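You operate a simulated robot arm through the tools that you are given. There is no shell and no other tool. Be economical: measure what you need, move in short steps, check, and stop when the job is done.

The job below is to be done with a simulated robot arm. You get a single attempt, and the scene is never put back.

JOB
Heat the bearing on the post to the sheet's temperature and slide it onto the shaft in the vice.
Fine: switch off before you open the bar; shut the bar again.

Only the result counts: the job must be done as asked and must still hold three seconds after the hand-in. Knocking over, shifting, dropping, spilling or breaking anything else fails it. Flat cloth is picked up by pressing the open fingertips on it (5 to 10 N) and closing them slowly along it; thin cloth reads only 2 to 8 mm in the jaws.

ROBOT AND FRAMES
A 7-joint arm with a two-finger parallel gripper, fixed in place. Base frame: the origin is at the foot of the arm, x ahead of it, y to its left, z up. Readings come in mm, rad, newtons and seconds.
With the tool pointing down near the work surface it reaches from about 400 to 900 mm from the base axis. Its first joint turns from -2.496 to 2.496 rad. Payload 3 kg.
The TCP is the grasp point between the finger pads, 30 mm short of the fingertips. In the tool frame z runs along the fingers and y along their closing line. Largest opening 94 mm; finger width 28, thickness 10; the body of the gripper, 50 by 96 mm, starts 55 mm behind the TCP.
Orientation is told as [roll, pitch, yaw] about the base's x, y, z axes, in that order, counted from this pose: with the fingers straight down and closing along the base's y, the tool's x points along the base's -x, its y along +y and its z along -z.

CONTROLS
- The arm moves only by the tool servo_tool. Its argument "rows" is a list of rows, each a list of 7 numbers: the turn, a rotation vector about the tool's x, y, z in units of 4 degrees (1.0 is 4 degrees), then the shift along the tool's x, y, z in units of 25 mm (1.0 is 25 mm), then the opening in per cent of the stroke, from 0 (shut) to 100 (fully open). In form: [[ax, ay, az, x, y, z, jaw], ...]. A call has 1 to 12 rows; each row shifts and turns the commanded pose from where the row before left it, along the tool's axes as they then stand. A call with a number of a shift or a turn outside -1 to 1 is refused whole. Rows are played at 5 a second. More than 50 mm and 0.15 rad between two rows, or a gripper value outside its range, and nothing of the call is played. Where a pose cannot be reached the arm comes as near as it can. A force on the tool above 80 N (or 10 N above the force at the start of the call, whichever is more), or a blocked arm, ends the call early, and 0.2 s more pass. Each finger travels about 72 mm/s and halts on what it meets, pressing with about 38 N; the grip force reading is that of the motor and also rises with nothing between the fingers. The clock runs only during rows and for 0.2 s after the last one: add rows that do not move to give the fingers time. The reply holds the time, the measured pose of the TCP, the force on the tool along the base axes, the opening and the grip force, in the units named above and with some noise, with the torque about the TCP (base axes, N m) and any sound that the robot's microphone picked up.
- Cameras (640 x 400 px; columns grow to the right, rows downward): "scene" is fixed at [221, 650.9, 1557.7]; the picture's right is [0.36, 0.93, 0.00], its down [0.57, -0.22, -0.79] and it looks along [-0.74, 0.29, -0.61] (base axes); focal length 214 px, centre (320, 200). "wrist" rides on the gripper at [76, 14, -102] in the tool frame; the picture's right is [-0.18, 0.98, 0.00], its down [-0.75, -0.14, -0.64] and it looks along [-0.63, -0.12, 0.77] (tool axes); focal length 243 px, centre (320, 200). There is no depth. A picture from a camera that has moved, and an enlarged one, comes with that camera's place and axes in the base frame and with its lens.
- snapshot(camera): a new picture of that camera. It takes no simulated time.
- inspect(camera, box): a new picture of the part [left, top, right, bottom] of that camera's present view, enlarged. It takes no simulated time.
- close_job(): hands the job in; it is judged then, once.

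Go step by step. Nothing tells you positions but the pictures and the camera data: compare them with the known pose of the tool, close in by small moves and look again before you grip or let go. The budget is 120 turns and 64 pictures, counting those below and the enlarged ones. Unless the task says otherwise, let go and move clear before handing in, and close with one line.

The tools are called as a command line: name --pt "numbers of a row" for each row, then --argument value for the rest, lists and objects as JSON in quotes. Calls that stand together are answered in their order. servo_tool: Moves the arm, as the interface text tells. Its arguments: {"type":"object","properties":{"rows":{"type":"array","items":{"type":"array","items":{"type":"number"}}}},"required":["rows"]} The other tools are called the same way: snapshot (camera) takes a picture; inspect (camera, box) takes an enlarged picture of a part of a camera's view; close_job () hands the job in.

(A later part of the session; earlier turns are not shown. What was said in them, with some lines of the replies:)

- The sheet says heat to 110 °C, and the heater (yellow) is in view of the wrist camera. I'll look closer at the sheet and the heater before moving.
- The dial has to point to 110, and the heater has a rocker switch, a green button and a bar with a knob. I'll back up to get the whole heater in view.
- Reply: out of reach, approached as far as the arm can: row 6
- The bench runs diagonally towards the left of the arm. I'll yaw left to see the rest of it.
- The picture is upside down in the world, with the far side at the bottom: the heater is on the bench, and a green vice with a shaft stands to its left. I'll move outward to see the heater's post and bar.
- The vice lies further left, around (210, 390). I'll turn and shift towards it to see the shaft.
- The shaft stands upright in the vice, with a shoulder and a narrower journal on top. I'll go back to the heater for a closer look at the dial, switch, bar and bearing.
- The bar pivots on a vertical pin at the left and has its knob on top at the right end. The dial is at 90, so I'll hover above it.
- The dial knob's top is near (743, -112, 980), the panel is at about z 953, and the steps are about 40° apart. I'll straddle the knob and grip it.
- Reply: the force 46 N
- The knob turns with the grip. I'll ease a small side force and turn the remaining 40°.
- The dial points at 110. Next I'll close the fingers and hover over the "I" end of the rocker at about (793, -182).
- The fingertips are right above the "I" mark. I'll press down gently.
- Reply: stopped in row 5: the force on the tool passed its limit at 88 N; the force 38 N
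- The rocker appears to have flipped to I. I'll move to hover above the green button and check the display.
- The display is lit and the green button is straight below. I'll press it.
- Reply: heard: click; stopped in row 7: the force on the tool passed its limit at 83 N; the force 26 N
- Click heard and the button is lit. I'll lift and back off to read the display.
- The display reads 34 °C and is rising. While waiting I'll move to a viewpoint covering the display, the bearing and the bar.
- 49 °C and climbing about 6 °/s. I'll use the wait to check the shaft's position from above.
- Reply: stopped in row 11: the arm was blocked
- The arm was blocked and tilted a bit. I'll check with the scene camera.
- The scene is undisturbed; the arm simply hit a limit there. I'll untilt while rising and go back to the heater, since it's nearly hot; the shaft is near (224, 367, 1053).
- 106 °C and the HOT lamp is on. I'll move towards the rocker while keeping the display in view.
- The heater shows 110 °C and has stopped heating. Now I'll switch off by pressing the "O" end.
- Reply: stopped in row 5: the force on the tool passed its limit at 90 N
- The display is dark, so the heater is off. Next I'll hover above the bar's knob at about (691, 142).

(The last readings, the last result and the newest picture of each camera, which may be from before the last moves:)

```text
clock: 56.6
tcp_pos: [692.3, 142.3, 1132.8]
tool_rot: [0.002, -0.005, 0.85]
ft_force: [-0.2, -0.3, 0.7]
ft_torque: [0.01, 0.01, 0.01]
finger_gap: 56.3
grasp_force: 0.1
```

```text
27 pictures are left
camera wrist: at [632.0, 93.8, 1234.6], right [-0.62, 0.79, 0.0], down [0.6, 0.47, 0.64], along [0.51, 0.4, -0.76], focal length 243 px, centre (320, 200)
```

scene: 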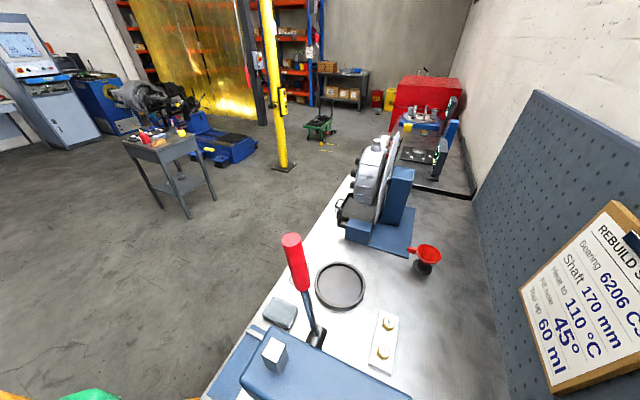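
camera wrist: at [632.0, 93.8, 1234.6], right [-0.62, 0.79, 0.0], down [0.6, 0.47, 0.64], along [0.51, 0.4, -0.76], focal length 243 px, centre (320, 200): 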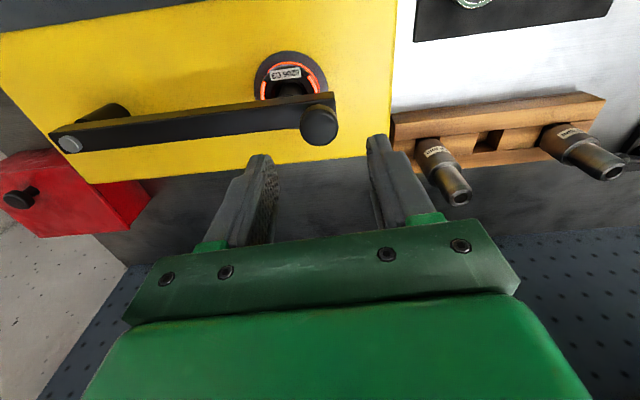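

The knob is right below, and the bar runs left to its pin. I'll lower around the knob.

servo_tool --pt "0 0 0 -0.14 0 0.7 60" --pt "0 0 0 0 0 0.8 60" --pt "0 0 0 0 0 0.7 60" --pt "0 0 0 0 0 0 60"

inspect --camera "wrist" --box '[180, 60, 460, 240]'

```text
clock: 57.6
tcp_pos: [696.0, 144.5, 1078.6]
tool_rot: [0.003, -0.003, 0.853]
ft_force: [-0.6, -0.4, 0.8]
ft_torque: [0.05, -0.01, 0.0]
finger_gap: 56.5
grasp_force: 0.0
```

```text
2.22 times, centred on (320, 150) of wrist
camera zoom: at [634.7, 96.0, 1180.2], right [-0.62, 0.79, 0.0], down [0.6, 0.47, 0.64], along [0.51, 0.4, -0.76], focal length 539 px, centre (320, 311)
```

zoom: 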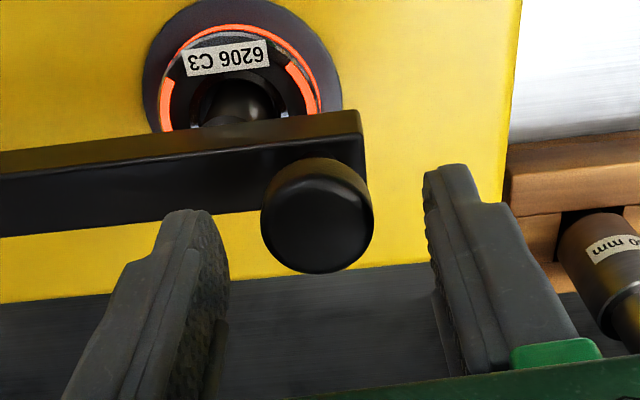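

The knob's top is near z 1050 with its base at about 1035. I'll lower slightly and grip it.

servo_tool --pt "0 0 0 0 0 0.38 60" --pt "0 0 0 0 0 0 15" --pt "0 0 0 0 0 0 15" --pt "0 0 0 0 0 0 15" --pt "0 0 0 0 0 0 15"

servo_tool --pt "0 0 -0.5 0.33 0.03 0 15" --pt "0 0 -1 0.65 0.06 0 15" --pt "0 0 -1 0.65 0.06 0 15"

```text
clock: 58.8
tcp_pos: [695.2, 144.7, 1069.6]
tool_rot: [0.003, -0.005, 0.851]
ft_force: [2.9, 3.8, 1.8]
ft_torque: [0.17, -0.2, 0.12]
finger_gap: 29.0
grasp_force: 44.9
```

```text
clock: 59.6
tcp_pos: [664.9, 113.4, 1068.5]
tool_rot: [0.002, -0.005, 1.028]
ft_force: [0.7, -0.3, 0.6]
ft_torque: [0.01, -0.01, -0.01]
finger_gap: 14.0
grasp_force: 0.0
```

The grip slipped off, so I'll look at the bar.

snapshot --camera "wrist"

```text
25 pictures are left
camera wrist: at [614.2, 55.6, 1170.4], right [-0.75, 0.67, 0.0], down [0.51, 0.57, 0.64], along [0.43, 0.48, -0.76], focal length 243 px, centre (320, 200)
```

wrist: 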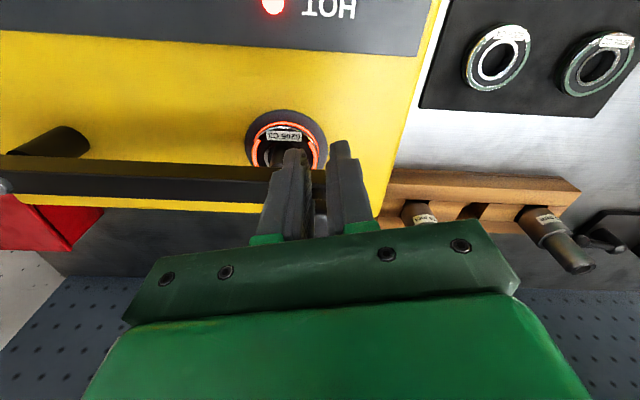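

The bar didn't move. I'll hook the closed fingers behind the knob and pull it towards the robot.

servo_tool --pt "0 0 0.85 0 0 -0.8 0" --pt "0 0 0.85 0 0 -0.8 0" --pt "0 0 0.85 -0.75 -0.05 0 0" --pt "0 0 0 -0.75 -0.05 0 0" --pt "0 0 0 -0.75 -0.05 0 0" --pt "0 0 0 -0.8 -0.05 0 0" --pt "0 0 0 0 0 0.8 0" --pt "0 0 0 0 0 0.8 0" --pt "0 0 0 0 0 0 0"

inspect --camera "wrist" --box '[180, 60, 460, 240]'

```text
clock: 61.6
tcp_pos: [719.0, 168.6, 1068.0]
tool_rot: [0.0, -0.004, 0.849]
ft_force: [0.4, 0.5, -0.2]
ft_torque: [0.0, 0.01, 0.0]
finger_gap: 0.0
grasp_force: 33.0
```

```text
2.22 times, centred on (320, 150) of wrist
camera zoom: at [658.0, 120.8, 1170.6], right [-0.62, 0.79, 0.0], down [0.6, 0.47, 0.64], along [0.51, 0.4, -0.76], focal length 539 px, centre (320, 311)
```

zoom: 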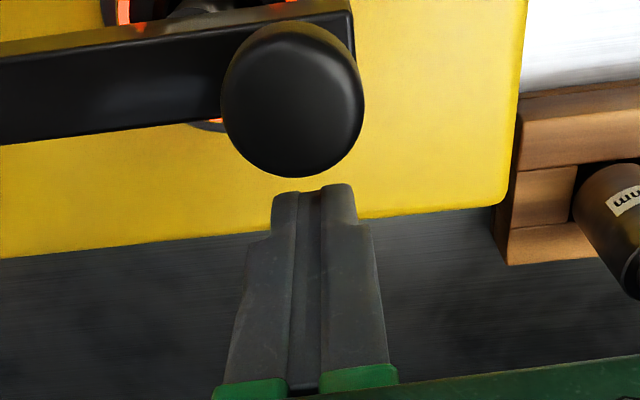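

servo_tool --pt "0 0 0 0 -0.22 0 0" --pt "0 0 0 0.3 0 0 0" --pt "0 0 0 0.3 0 0 0" --pt "0 0 0 0.3 0 0 0" --pt "0 0 0 0.3 0 0 0"

inspect --camera "wrist" --box '[180, 60, 460, 240]'

```text
clock: 62.6
tcp_pos: [716.0, 158.5, 1069.6]
tool_rot: [-0.003, -0.02, 0.854]
ft_force: [20.6, 10.6, -3.0]
ft_torque: [0.07, -0.49, 0.05]
finger_gap: 0.3
grasp_force: 32.7
stopped in row 4: the force on the tool passed its limit at 99 N (the readings are from after the stop); the commanded pose is now the measured one
```

```text
2.22 times, centred on (320, 150) of wrist
camera zoom: at [653.4, 108.7, 1169.8], right [-0.62, 0.79, 0.0], down [0.59, 0.47, 0.66], along [0.52, 0.41, -0.75], focal length 539 px, centre (320, 311)
```

zoom: 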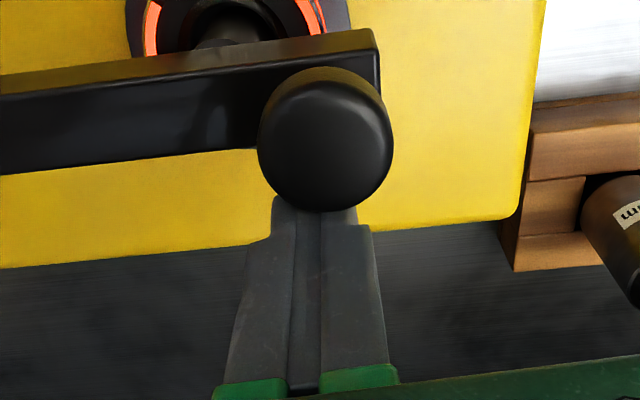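

It's solid towards the robot, so it probably opens away. I'll move to the near side of the knob and push outward.

servo_tool --pt "0 0.29 0 -0.2 0.1 0 0" --pt "0 0 0 0 0 -0.8 0" --pt "0 0 0 0 0 -0.7 0" --pt "0 0 0 0.9 0 0 0" --pt "0 0 0 0.9 0 0 0" --pt "0 0 0 0.85 0 0 0" --pt "0 0 0 0 0 0.8 0" --pt "0 0 0 0 0 0.7 0"

servo_tool --pt "0 0 0 -0.3 0 0 0" --pt "0 0 0 -0.3 0 0 0" --pt "0 0 0 -0.3 0 0 0" --pt "0 0 0 -0.3 0 0 0" --pt "0 0 0 -0.3 0 0 0" --pt "0 0 0 -0.3 0 0 0"

inspect --camera "wrist" --box '[180, 60, 460, 240]'

```text
clock: 64.4
tcp_pos: [672.6, 113.3, 1070.3]
tool_rot: [-0.003, 0.002, 0.852]
ft_force: [-0.7, -0.7, 1.2]
ft_torque: [0.01, -0.01, -0.02]
finger_gap: 0.0
grasp_force: 33.3
```

```text
clock: 65.8
tcp_pos: [700.9, 145.4, 1069.2]
tool_rot: [-0.002, 0.004, 0.852]
ft_force: [-0.2, 0.4, 0.3]
ft_torque: [-0.01, -0.04, 0.05]
finger_gap: 0.0
grasp_force: 32.5
```

```text
2.22 times, centred on (320, 150) of wrist
camera zoom: at [641.1, 98.3, 1171.0], right [-0.62, 0.79, 0.0], down [0.6, 0.48, 0.64], along [0.5, 0.39, -0.77], focal length 539 px, centre (320, 311)
```

zoom: 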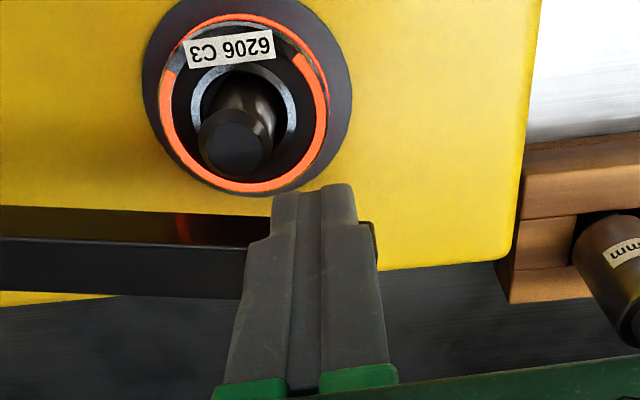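

The bar swings away freely and the glowing bearing is exposed. I'll keep pushing along the arc by about 20° more.

servo_tool --pt "0 0 1 -0.65 0.03 0 0" --pt "0 0 1 -0.65 0.03 0 0" --pt "0 0 1 -0.65 0.03 0 0" --pt "0 0 1 -0.65 0.03 0 0" --pt "0 0 1 -0.65 0.03 0 0" --pt "0 0 0 0 0 0 0"

servo_tool --pt "0 0 0 0.8 0 0 0" --pt "0 0 0 0.8 0 -0.6 0" --pt "0 0 -1 0.6 0.5 -0.6 80" --pt "0 0 -1 0.6 0.5 0 80" --pt "0 0 -1 0.6 0.5 0 80" --pt "0 0 -1 0 0.5 0 80" --pt "0 0 -1 0 0 0 80"

snapshot --camera "wrist"

```text
clock: 67.2
tcp_pos: [759.4, 201.0, 1068.3]
tool_rot: [-0.003, 0.002, 0.503]
ft_force: [0.1, 0.3, -0.4]
ft_torque: [-0.01, -0.02, 0.01]
finger_gap: 0.0
grasp_force: 33.7
```

```text
clock: 68.8
tcp_pos: [659.6, 200.1, 1098.5]
tool_rot: [-0.001, 0.001, 0.853]
ft_force: [-0.4, 0.2, -0.4]
ft_torque: [0.01, -0.01, 0.02]
finger_gap: 75.2
grasp_force: 0.1
```

```text
21 pictures are left
camera wrist: at [599.1, 151.7, 1201.3], right [-0.62, 0.79, 0.0], down [0.6, 0.48, 0.64], along [0.5, 0.4, -0.77], focal length 243 px, centre (320, 200)
```

wrist: 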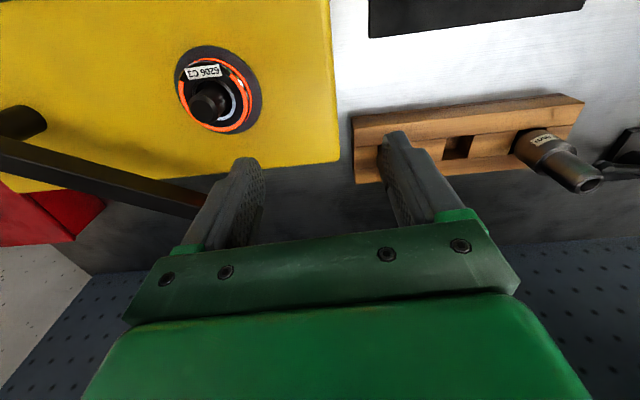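

The bar is well clear. I'll hover above the bearing with open fingers.

servo_tool --pt "0 0 0 0.28 -0.915 0 90" --pt "0 0 0 0.28 -0.915 0 90" --pt "0 0 0 0.28 -0.915 0 90" --pt "0 0 0 0.27 -0.915 0 90" --pt "0 0 0 0 0 0.8 90" --pt "0 0 0 0 0 0 90"

inspect --camera "wrist" --box '[180, 60, 460, 240]'

```text
clock: 70.2
tcp_pos: [710.0, 118.1, 1078.3]
tool_rot: [-0.002, 0.001, 0.853]
ft_force: [0.2, -0.2, -0.1]
ft_torque: [-0.01, -0.01, -0.02]
finger_gap: 84.6
grasp_force: 0.0
```

```text
2.22 times, centred on (320, 150) of wrist
camera zoom: at [649.1, 70.6, 1180.7], right [-0.62, 0.79, 0.0], down [0.6, 0.48, 0.64], along [0.5, 0.39, -0.77], focal length 539 px, centre (320, 311)
```

zoom: 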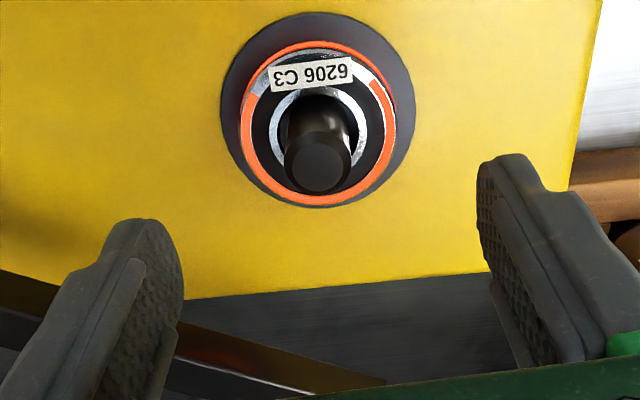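

The bearing is right below, a few millimetres outward. I'll lower the fingers around it carefully.

servo_tool --pt "0 0 0 -0.12 0 0.8 90" --pt "0 0 0 0 0 0.8 90" --pt "0 0 0 0 0 0.8 90" --pt "0 0 0 0 0 0.6 90" --pt "0 0 0 0 0 0.4 90" --pt "0 0 0 0 0 0.12 90" --pt "0 0 0 0 0 0 90"

inspect --camera "wrist" --box '[180, 60, 460, 240]'

```text
clock: 71.8
tcp_pos: [711.7, 119.4, 990.5]
tool_rot: [-0.003, 0.001, 0.851]
ft_force: [-0.9, 0.1, 0.2]
ft_torque: [0.01, 0.03, -0.03]
finger_gap: 84.5
grasp_force: 0.0
```

```text
2.22 times, centred on (320, 150) of wrist
camera zoom: at [651.4, 71.7, 1093.5], right [-0.62, 0.79, 0.0], down [0.6, 0.48, 0.64], along [0.51, 0.39, -0.77], focal length 539 px, centre (320, 311)
```

zoom: 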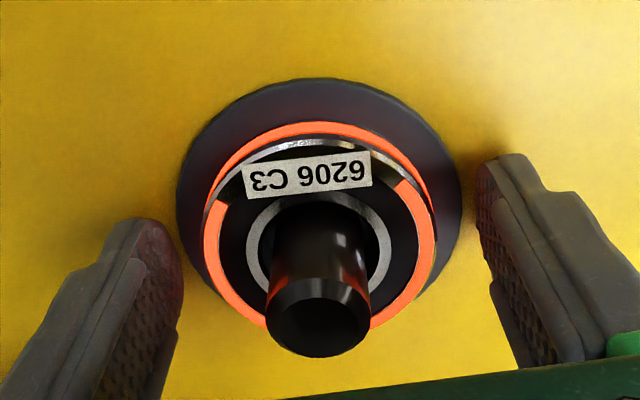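

Well centred. I'll lower 1.5 mm and grip.

servo_tool --pt "0 0 0 0 0 0.06 75" --pt "0 0 0 0 0 0 70" --pt "0 0 0 0 0 0 50" --pt "0 0 0 0 0 0 50" --pt "0 0 0 0 0 0 50"

servo_tool --pt "0 0 0 0 0 -0.4 50" --pt "0 0 0 0 0 -0.6 50" --pt "0 0 0 0 0 -0.8 50" --pt "0 0 0 0 0 -0.8 50" --pt "0 0 0 0 0 -0.8 50"

inspect --camera "wrist" --box '[180, 60, 460, 240]'

```text
clock: 73.0
tcp_pos: [713.4, 121.4, 990.1]
tool_rot: [-0.006, 0.002, 0.852]
ft_force: [0.9, 3.8, 7.9]
ft_torque: [0.45, 0.19, -0.09]
finger_gap: 61.3
grasp_force: 37.6
```

```text
clock: 74.2
tcp_pos: [711.1, 119.8, 1075.9]
tool_rot: [-0.002, 0.002, 0.851]
ft_force: [-0.3, 0.2, -1.6]
ft_torque: [0.01, 0.01, 0.0]
finger_gap: 61.3
grasp_force: 38.0
```

```text
2.22 times, centred on (320, 150) of wrist
camera zoom: at [650.9, 72.2, 1178.2], right [-0.62, 0.79, 0.0], down [0.6, 0.48, 0.64], along [0.5, 0.39, -0.77], focal length 539 px, centre (320, 311)
```

zoom: 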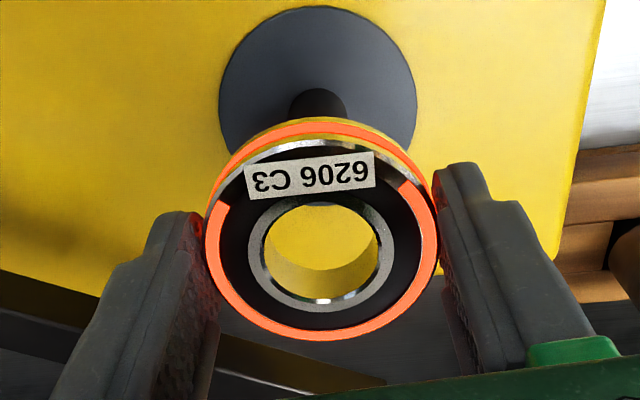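

The bearing is held level, its bottom about 34 mm below the TCP. I'll raise it, turn, and carry it towards the vice.

servo_tool --pt "0 0 -0.5 0 0 -0.6 50" --pt "0 0 -0.95 0 0 -0.6 50" --pt "0 0 -0.95 0 0 -0.6 50" --pt "0 0 -0.95 0 0 -0.6 50" --pt "0 0 -0.95 0 0 0 50" --pt "0 0 -0.95 0 0 0 50" --pt "0 0 -0.95 0 0 0 50" --pt "0 0 -0.95 0 0 0 50" --pt "0 0 -0.95 0 0 0 50"

servo_tool --pt "0 0 0 0 0.8 0 50" --pt "0 0 0 -0.4 1 0 50" --pt "0 0 0 -0.4 1 0 50" --pt "0 0 0 -0.4 1 0 50" --pt "0 0 0 -0.4 1 0 50" --pt "0 0 0 -0.4 1 0 50" --pt "0 0 0 -0.4 1 0 50" --pt "0 0 0 -0.4 1 0 50" --pt "0 0 0 -0.4 1 0 50" --pt "0 0 0 -0.4 1 0 50" --pt "0 0 0 -0.4 1 0 50"

servo_tool --pt "0 0 0 -0.4 1 0 50" --pt "0 0 0 -0.4 1 0 50" --pt "0 0 0 -0.4 1 0 50" --pt "0 0 0 -0.4 1 0 50" --pt "0 0 0 -0.4 1 0 50" --pt "0 0 0 -0.4 1 0 50" --pt "0 0 0 -0.4 0.9 0 50" --pt "0 0 0 -0.4 0.9 0 50"

snapshot --camera "wrist"

```text
clock: 76.2
tcp_pos: [712.5, 120.3, 1133.8]
tool_rot: [-0.001, 0.002, 1.418]
ft_force: [0.0, 0.0, -2.9]
ft_torque: [-0.01, -0.03, -0.03]
finger_gap: 61.1
grasp_force: 37.5
```

```text
clock: 78.6
tcp_pos: [459.9, 259.1, 1134.4]
tool_rot: [-0.001, 0.001, 1.416]
ft_force: [-0.8, -0.3, -1.8]
ft_torque: [0.01, 0.0, 0.04]
finger_gap: 61.0
grasp_force: 37.9
```

```text
clock: 80.4
tcp_pos: [278.3, 367.9, 1130.1]
tool_rot: [0.035, -0.007, 1.407]
ft_force: [-0.3, -0.8, -1.9]
ft_torque: [-0.01, 0.03, -0.02]
finger_gap: 61.0
grasp_force: 38.0
```

```text
17 pictures are left
camera wrist: at [256.1, 294.9, 1233.1], right [-0.94, 0.34, 0.04], down [0.28, 0.71, 0.64], along [0.19, 0.61, -0.77], focal length 243 px, centre (320, 200)
```

wrist: 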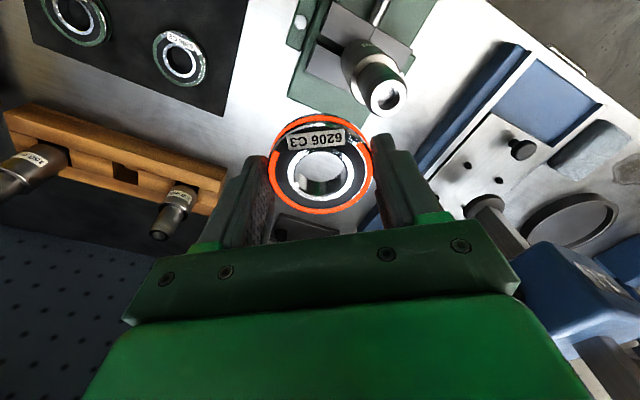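

The shaft's end is visible at top right, near (223, 364). There's a slight tilt from a joint limit, so I'll test whether more yaw helps.

servo_tool --pt "0 0 -1 0 0 0 50" --pt "0 0 -1 0 0 0 50" --pt "0 0 -1 0 0 0 50" --pt "0 0 -1 0 0 0 50" --pt "0 0 0 0 0 0 50"

```text
clock: 81.6
tcp_pos: [280.1, 369.8, 1133.6]
tool_rot: [-0.002, 0.005, 1.696]
ft_force: [-0.3, -0.5, -2.2]
ft_torque: [0.03, 0.0, 0.0]
finger_gap: 61.1
grasp_force: 38.1
```

More yaw cures the tilt. I'll turn further and place the tool slightly beyond the shaft for a clean view.

servo_tool --pt "0 0 -1 0 0 0 50" --pt "0 0 -1 0 0 0 50" --pt "0 0 -1 0 0 0 50" --pt "0 0 -1 0 0 0 50" --pt "0 0 -1 0 0 0 50" --pt "0 0 -1 0 0 0 50" --pt "0 0 -1 0 0 0 50" --pt "0 0 0 -0.7 0.5 0 50" --pt "0 0 0 -0.7 0.5 0 50" --pt "0 0 0 -0.7 0.5 0 50" --pt "0 0 0 -0.7 0.5 0 50" --pt "0 0 0 0 0 0 50"

snapshot --camera "wrist"

```text
clock: 84.2
tcp_pos: [194.7, 399.3, 1135.0]
tool_rot: [0.044, -0.056, 2.179]
ft_force: [-0.1, 0.6, -1.7]
ft_torque: [0.0, 0.01, -0.01]
finger_gap: 61.0
grasp_force: 37.2
```

```text
16 pictures are left
camera wrist: at [232.2, 327.1, 1232.5], right [-0.91, -0.41, 0.05], down [-0.27, 0.69, 0.68], along [-0.31, 0.6, -0.73], focal length 243 px, centre (320, 200)
```

wrist: 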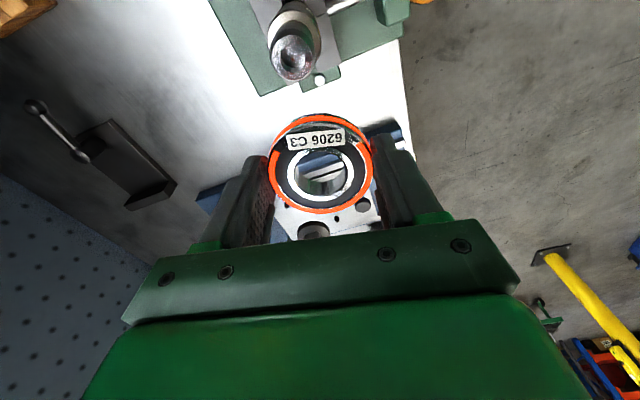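

servo_tool --pt "0 0 0 0.92 -0.1 0 50" --pt "0 0 0 0.91 -0.09 0 50" --pt "0 0 0 0 0 0.6 50" --pt "0 0 0 0 0 0 50"

```text
clock: 85.2
tcp_pos: [229.5, 362.8, 1118.5]
tool_rot: [-0.002, 0.002, 2.187]
ft_force: [-0.5, -0.2, -1.9]
ft_torque: [0.0, 0.02, 0.01]
finger_gap: 61.0
grasp_force: 38.5
```

No tilt here. I'll correct by a few millimetres, lower to just above the shaft, and look.

servo_tool --pt "0 0 0 -0.16 0.12 0.3 50" --pt "0 0 0 0 0 0.3 50" --pt "0 0 0 0 0 0 50"

inspect --camera "wrist" --box '[220, 60, 420, 220]'

```text
clock: 86.0
tcp_pos: [223.4, 364.1, 1103.2]
tool_rot: [0.001, 0.004, 2.185]
ft_force: [0.0, -1.1, -3.3]
ft_torque: [-0.03, -0.03, 0.0]
finger_gap: 60.9
grasp_force: 37.8
```

```text
2.50 times, centred on (320, 140) of wrist
camera zoom: at [256.4, 294.1, 1206.2], right [-0.91, -0.42, 0.0], down [-0.32, 0.7, 0.64], along [-0.27, 0.58, -0.77], focal length 606 px, centre (320, 350)
```

zoom: 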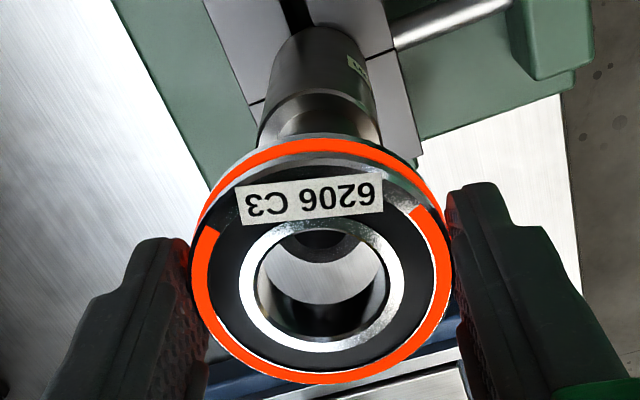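

inspect --camera "wrist" --box '[285, 135, 355, 185]'

```text
8.00 times, centred on (320, 160) of wrist
camera zoom: at [256.4, 294.1, 1206.2], right [-0.91, -0.42, 0.0], down [-0.32, 0.7, 0.64], along [-0.27, 0.58, -0.77], focal length 1941 px, centre (320, 520)
```

zoom: 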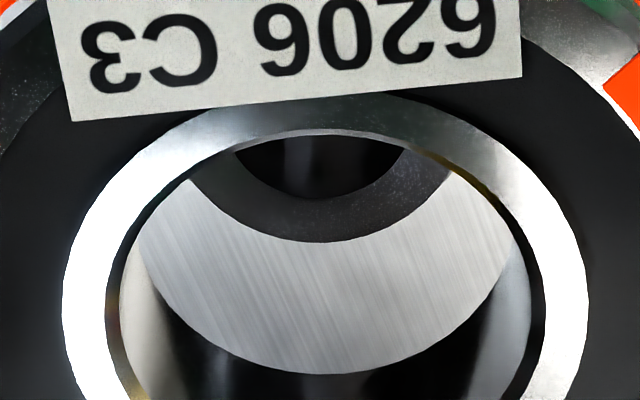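

The shaft end shows through the bore and is roughly centred. I'll lower 10 mm and check again with less parallax.

servo_tool --pt "0 0 0 0 -0.015 0.2 50" --pt "0 0 0 0 0 0.2 50" --pt "0 0 0 0 0 0 50"

inspect --camera "wrist" --box '[285, 140, 355, 190]'

```text
clock: 86.8
tcp_pos: [224.8, 364.9, 1094.2]
tool_rot: [0.0, 0.004, 2.186]
ft_force: [1.6, 0.1, -1.7]
ft_torque: [0.0, -0.01, -0.02]
finger_gap: 60.8
grasp_force: 37.8
```

```text
8.00 times, centred on (320, 165) of wrist
camera zoom: at [256.3, 294.6, 1197.2], right [-0.91, -0.42, 0.0], down [-0.32, 0.7, 0.64], along [-0.27, 0.58, -0.77], focal length 1941 px, centre (320, 480)
```

zoom: 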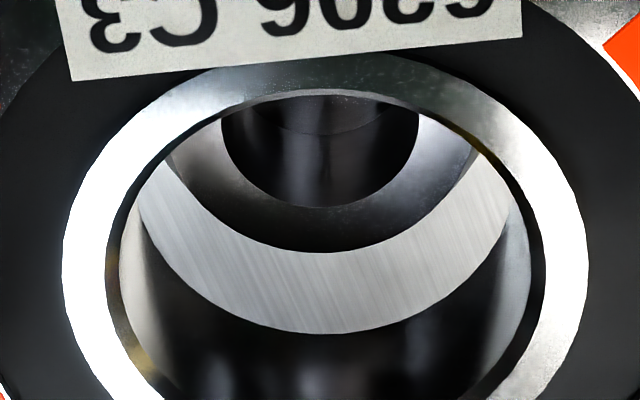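

servo_tool --pt "0 0 0 0.02 -0.016 0.2 50" --pt "0 0 0 0 0 0 50"

inspect --camera "wrist" --box '[285, 140, 355, 190]'

```text
clock: 87.4
tcp_pos: [224.2, 364.5, 1088.9]
tool_rot: [0.001, 0.003, 2.185]
ft_force: [0.0, 0.4, -2.6]
ft_torque: [0.02, 0.02, 0.01]
finger_gap: 61.0
grasp_force: 38.3
```

```text
8.00 times, centred on (320, 165) of wrist
camera zoom: at [256.8, 294.2, 1191.9], right [-0.91, -0.42, 0.0], down [-0.32, 0.7, 0.64], along [-0.27, 0.58, -0.77], focal length 1941 px, centre (320, 480)
```

zoom: 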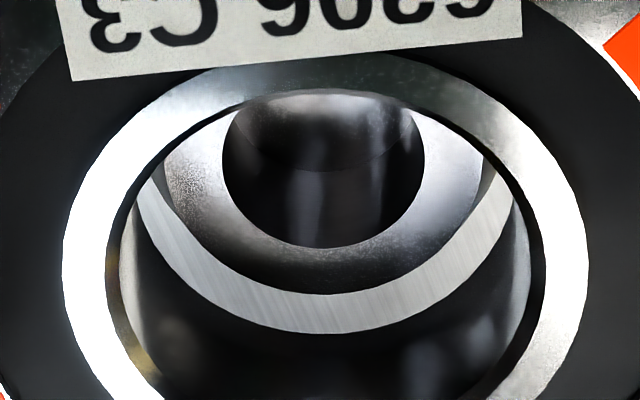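

Bore and shaft end look concentric with about 3 mm to go. I'll start slowly over the chamfer.

servo_tool --pt "0 0 0 0 0 0.08 50" --pt "0 0 0 0 0 0.08 50" --pt "0 0 0 0 0 0.08 50" --pt "0 0 0 0 0 0.08 50"

```text
clock: 88.4
tcp_pos: [226.0, 363.8, 1080.9]
tool_rot: [0.002, 0.005, 2.184]
ft_force: [-0.3, 0.0, -2.6]
ft_torque: [0.0, -0.01, 0.02]
finger_gap: 61.2
grasp_force: 38.5
```

servo_tool --pt "0 0 0 0 0 0.12 50" --pt "0 0 0 0 0 0.12 50" --pt "0 0 0 0 0 0.12 50" --pt "0 0 0 0 0 0.12 50"

inspect --camera "wrist" --box '[220, 60, 420, 220]'

```text
clock: 89.4
tcp_pos: [224.1, 364.8, 1069.7]
tool_rot: [0.001, 0.001, 2.185]
ft_force: [-0.6, 0.5, -2.3]
ft_torque: [0.01, -0.02, 0.01]
finger_gap: 61.0
grasp_force: 37.4
```

```text
2.50 times, centred on (320, 140) of wrist
camera zoom: at [257.7, 294.9, 1171.4], right [-0.91, -0.42, 0.0], down [-0.32, 0.7, 0.64], along [-0.27, 0.58, -0.77], focal length 606 px, centre (320, 350)
```

zoom: 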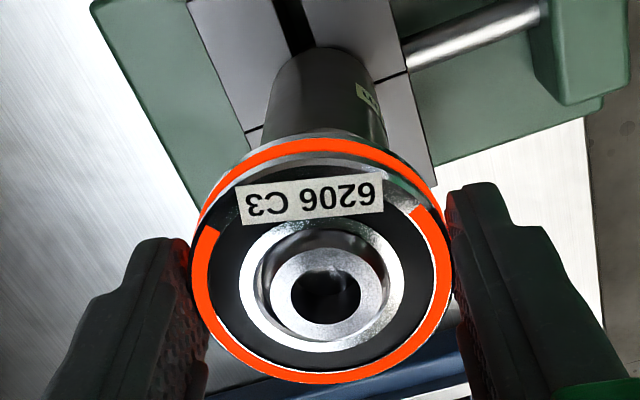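

The bearing is on the shaft. I'll slide it down until it seats on the shoulder.

servo_tool --pt "0 0 0 0 0 0.16 50" --pt "0 0 0 0 0 0.16 50" --pt "0 0 0 0 0 0.16 50" --pt "0 0 0 0 0 0.16 50" --pt "0 0 0 0 0 0.16 50" --pt "0 0 0 0 0 0.16 50"

inspect --camera "wrist" --box '[220, 60, 420, 220]'

```text
clock: 90.8
tcp_pos: [224.4, 365.5, 1045.4]
tool_rot: [0.0, 0.003, 2.185]
ft_force: [0.1, -0.3, -2.1]
ft_torque: [0.01, 0.02, 0.02]
finger_gap: 61.1
grasp_force: 38.1
```

```text
2.50 times, centred on (320, 140) of wrist
camera zoom: at [257.1, 294.6, 1147.8], right [-0.91, -0.42, 0.0], down [-0.32, 0.7, 0.64], along [-0.27, 0.58, -0.77], focal length 606 px, centre (320, 350)
```

zoom: 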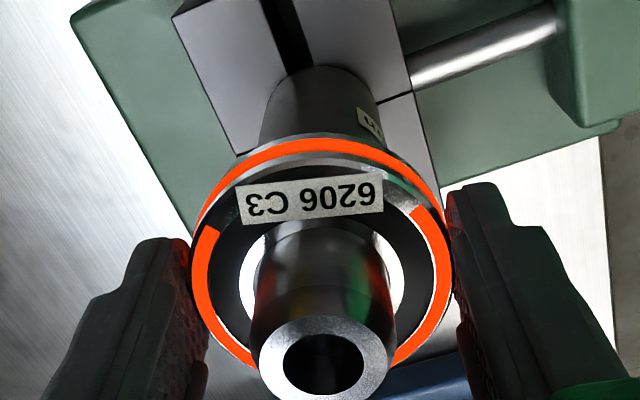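

servo_tool --pt "0 0 0 0 0 0.12 50" --pt "0 0 0 0 0 0.12 50" --pt "0 0 0 0 0 0.12 50" --pt "0 0 0 0 0 0.12 50" --pt "0 0 0 0 0 0.12 50" --pt "0 0 0 0 0 0.12 50"

```text
clock: 91.9
tcp_pos: [224.9, 364.5, 1033.7]
tool_rot: [-0.002, -0.001, 2.185]
ft_force: [-0.6, -1.9, 7.2]
ft_torque: [-0.22, 0.1, 0.02]
finger_gap: 61.1
grasp_force: 38.0
stopped in row 5: the force on the tool passed its limit at 94 N (the readings are from after the stop); the commanded pose is now the measured one
```

Firm contact, presumably the shoulder. I'll check the seating.

inspect --camera "wrist" --box '[220, 60, 420, 220]'

```text
2.50 times, centred on (320, 140) of wrist
camera zoom: at [257.6, 294.3, 1136.3], right [-0.91, -0.42, 0.0], down [-0.32, 0.69, 0.64], along [-0.27, 0.59, -0.77], focal length 606 px, centre (320, 350)
```

zoom: 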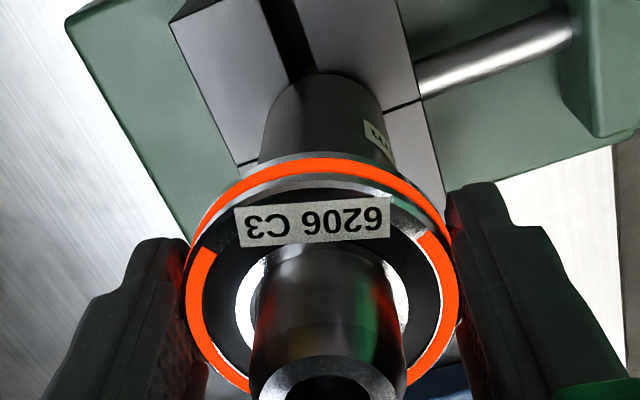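

servo_tool --pt "0 0 0 0 0 0 70" --pt "0 0 0 0 0 0 80" --pt "0 0 0 0 0 -0.2 80" --pt "0 0 0 0 0 -0.6 80" --pt "0 0 0 0 0 -1 80" --pt "0 0 0 0 0 -1 80" --pt "0 0 0 0 0 -1 80"

inspect --camera "wrist" --box '[220, 40, 420, 200]'

```text
clock: 93.5
tcp_pos: [223.7, 365.4, 1126.9]
tool_rot: [-0.003, -0.001, 2.186]
ft_force: [-0.6, -0.8, -0.6]
ft_torque: [-0.02, 0.01, 0.03]
finger_gap: 75.2
grasp_force: 0.0
```

```text
2.50 times, centred on (320, 120) of wrist
camera zoom: at [256.5, 294.5, 1230.8], right [-0.91, -0.42, 0.0], down [-0.32, 0.7, 0.64], along [-0.27, 0.58, -0.77], focal length 606 px, centre (320, 400)
```

zoom: 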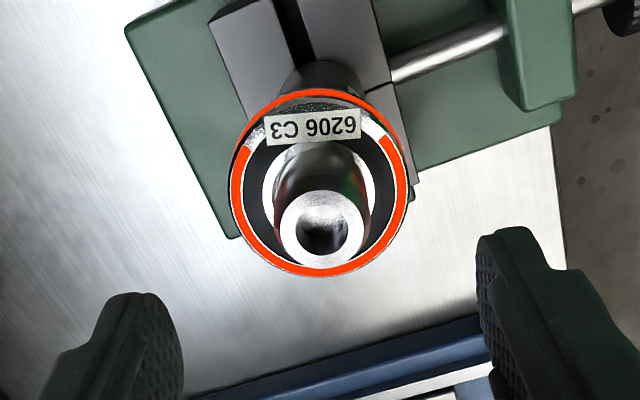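

The bearing sits level on the shaft with the end protruding. I'll back off for an oblique look at the seat.

servo_tool --pt "0 0 0 0.9 0 -0.4 100" --pt "0 0 0 0.9 0 0 100" --pt "0 0 0 0.9 0 0 100" --pt "0 0 0 0.9 0 0 100" --pt "0 0 0 0.9 0 0 100"

inspect --camera "wrist" --box '[270, 130, 390, 240]'

```text
clock: 94.7
tcp_pos: [290.1, 274.8, 1138.7]
tool_rot: [-0.004, -0.002, 2.185]
ft_force: [0.1, 0.0, -1.2]
ft_torque: [0.04, 0.0, -0.03]
finger_gap: 93.7
grasp_force: 0.0
```

```text
3.64 times, centred on (330, 185) of wrist
camera zoom: at [321.6, 202.9, 1242.0], right [-0.91, -0.42, 0.0], down [-0.32, 0.7, 0.64], along [-0.27, 0.59, -0.77], focal length 882 px, centre (284, 254)
```

zoom: 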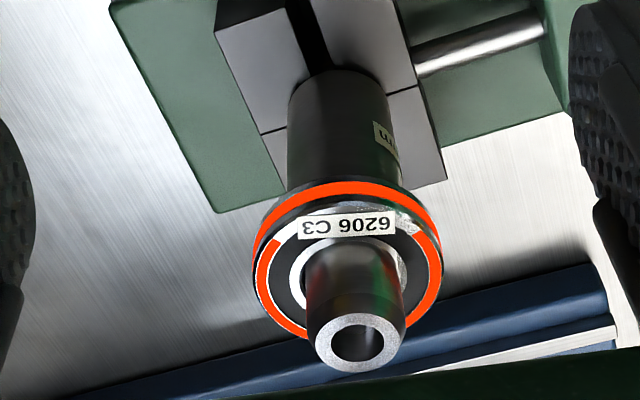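

The bearing is against the shoulder. Now I'll return to the open bar to shut it.

servo_tool --pt "0 0 1 0.505 -0.626 -0.2 60" --pt "0 0 1 0.459 -0.659 -0.2 60" --pt "0 0 1 0.412 -0.69 -0.2 60" --pt "0 0 1 0.363 -0.717 0 60" --pt "0 0 1 0.312 -0.741 0 60" --pt "0 0 1 0.26 -0.761 0 60" --pt "0 0 1 0.206 -0.777 0 60" --pt "0 0 1 0.151 -0.79 0 60" --pt "0 0 1 0.095 -0.798 0 60" --pt "0 0 1 0.039 -0.803 0 60" --pt "0 0 1 -0.017 -0.804 0 60" --pt "0 0 1 -0.073 -0.801 0 60"

servo_tool --pt "0 0 1 -0.129 -0.793 0 60" --pt "0 0 1 -0.184 -0.783 0 60" --pt "0 0 1 -0.238 -0.768 0 60" --pt "0 0 1 -0.292 -0.749 0 60" --pt "0 0 1 -0.343 -0.727 0 60" --pt "0 0 1 -0.394 -0.701 0 60" --pt "0 0 1 -0.441 -0.672 0 60" --pt "0 0 1 -0.487 -0.639 0 60" --pt "0 0 1 -0.531 -0.604 0 60" --pt "0 0 1 -0.572 -0.565 0 60" --pt "0 0 1 -0.61 -0.524 0 60" --pt "0 0 1 -0.645 -0.48 0 60"

snapshot --camera "wrist"

```text
clock: 97.3
tcp_pos: [532.1, 257.2, 1153.8]
tool_rot: [-0.003, -0.002, 1.345]
ft_force: [-0.4, 0.1, 0.1]
ft_torque: [0.02, -0.01, 0.01]
finger_gap: 56.4
grasp_force: 0.1
```

```text
clock: 99.9
tcp_pos: [772.0, 243.4, 1154.1]
tool_rot: [-0.002, -0.003, 0.507]
ft_force: [-0.2, -0.5, 0.4]
ft_torque: [-0.03, 0.02, -0.02]
finger_gap: 56.4
grasp_force: 0.1
```

```text
6 pictures are left
camera wrist: at [697.8, 218.1, 1257.5], right [-0.32, 0.95, 0.0], down [0.73, 0.24, 0.64], along [0.61, 0.21, -0.76], focal length 243 px, centre (320, 200)
```

wrist: 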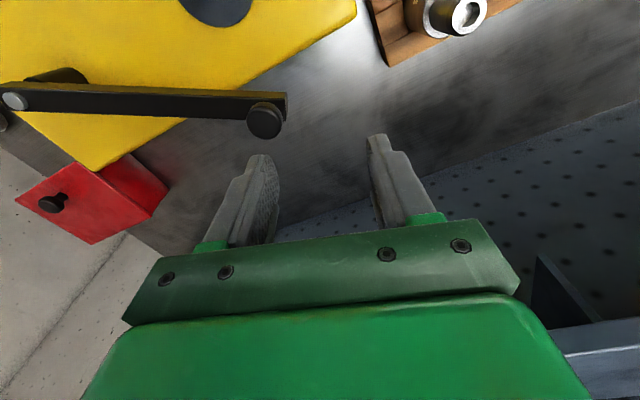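

The knob is at about (795, 200). I'll grip it from above.

servo_tool --pt "0 0 0 0.03 -0.98 0 60" --pt "0 0 0 0.03 -0.98 0 60" --pt "0 0 0 0 0 0.84 60" --pt "0 0 0 0 0 0.84 60" --pt "0 0 0 0 0 0.84 60" --pt "0 0 0 0 0 0.84 60" --pt "0 0 0 0 0 0 60" --pt "0 0 0 0 0 0 15" --pt "0 0 0 0 0 0 15" --pt "0 0 0 0 0 0 15" --pt "0 0 0 0 0 0 15"

```text
clock: 102.3
tcp_pos: [790.9, 199.7, 1061.3]
tool_rot: [0.001, -0.005, 0.509]
ft_force: [-3.0, 10.7, -4.2]
ft_torque: [0.39, -0.31, -0.05]
finger_gap: 29.1
grasp_force: 45.0
out of reach, approached as far as the arm can: row 1
```

servo_tool --pt "0 0 -0.5 0.32 0.07 -0.1 15" --pt "0 0 -1 0.637 0.139 -0.1 15" --pt "0 0 -1 0.637 0.139 0 15" --pt "0 0 -1 0.637 0.139 0 15" --pt "0 0 -1 0.637 0.139 0 15"

```text
clock: 103.5
tcp_pos: [723.3, 167.9, 1067.6]
tool_rot: [-0.005, -0.004, 0.823]
ft_force: [6.1, -10.5, -14.6]
ft_torque: [-0.03, -0.36, -0.3]
finger_gap: 29.2
grasp_force: 45.0
```

servo_tool --pt "0 0 -1 0.637 0.12 0 15" --pt "0 0 -1 0.637 0.12 0 15" --pt "0 0 -0.3 0.2 0.03 0 15" --pt "0 0 0 0.1 0 0 15" --pt "0 0 0 0 0 0 15"

snapshot --camera "wrist"

```text
clock: 104.7
tcp_pos: [694.3, 142.9, 1068.2]
tool_rot: [-0.001, -0.005, 0.985]
ft_force: [24.8, -26.1, -2.1]
ft_torque: [0.23, -0.89, 0.05]
finger_gap: 29.2
grasp_force: 44.9
```

```text
5 pictures are left
camera wrist: at [639.9, 87.1, 1170.0], right [-0.72, 0.7, 0.0], down [0.53, 0.55, 0.65], along [0.45, 0.46, -0.76], focal length 243 px, centre (320, 200)
```

wrist: 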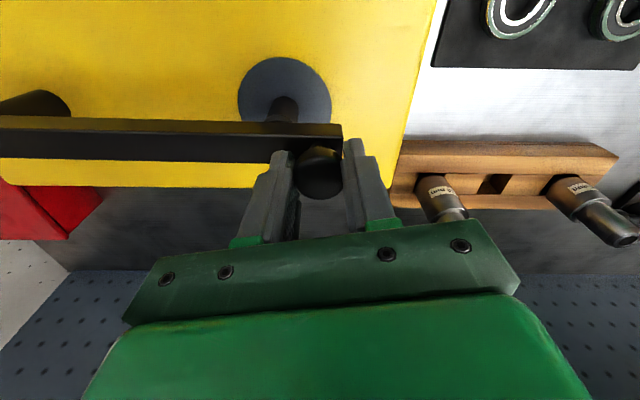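

The bar is back at its stop. I'll release, rise and verify.

servo_tool --pt "0 0 0 0 0 0 60" --pt "0 0 0 0 0 0 60" --pt "0 0 0 0 0 -0.5 60" --pt "0 0 0 0 0 -1 60" --pt "0 0 0 0 0 -1 60" --pt "0 0 0.9 0 0 -0.5 60" --pt "0 0 0.95 0 0 0 60"

snapshot --camera "wrist"

```text
clock: 106.3
tcp_pos: [693.5, 142.0, 1142.6]
tool_rot: [-0.001, -0.002, 0.856]
ft_force: [-0.1, 0.5, -0.1]
ft_torque: [0.01, 0.02, -0.02]
finger_gap: 56.5
grasp_force: 0.1
```

```text
4 pictures are left
camera wrist: at [633.5, 93.8, 1244.9], right [-0.62, 0.78, 0.0], down [0.6, 0.47, 0.64], along [0.5, 0.4, -0.77], focal length 243 px, centre (320, 200)
```

wrist: 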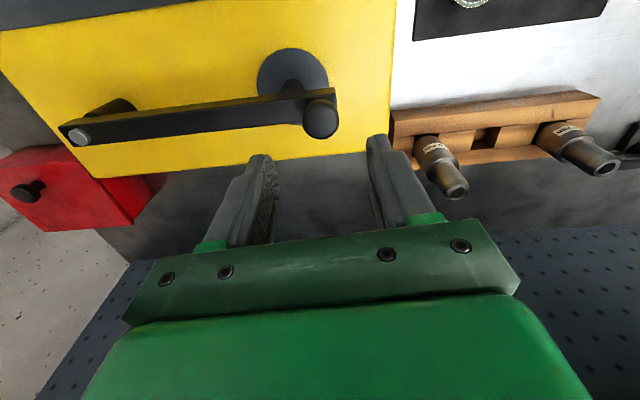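

The bar lies over the post as it did at first, the heater is off and the bearing is on the shaft. The gripper is clear, so I'm handing in.

close_job

```text
The job is handed in.
```

The bearing was heated to 110 °C and slid onto the vice shaft down to the shoulder. The heater was switched off before I opened the bar, and the bar is shut again; no verdict came back at hand-in.
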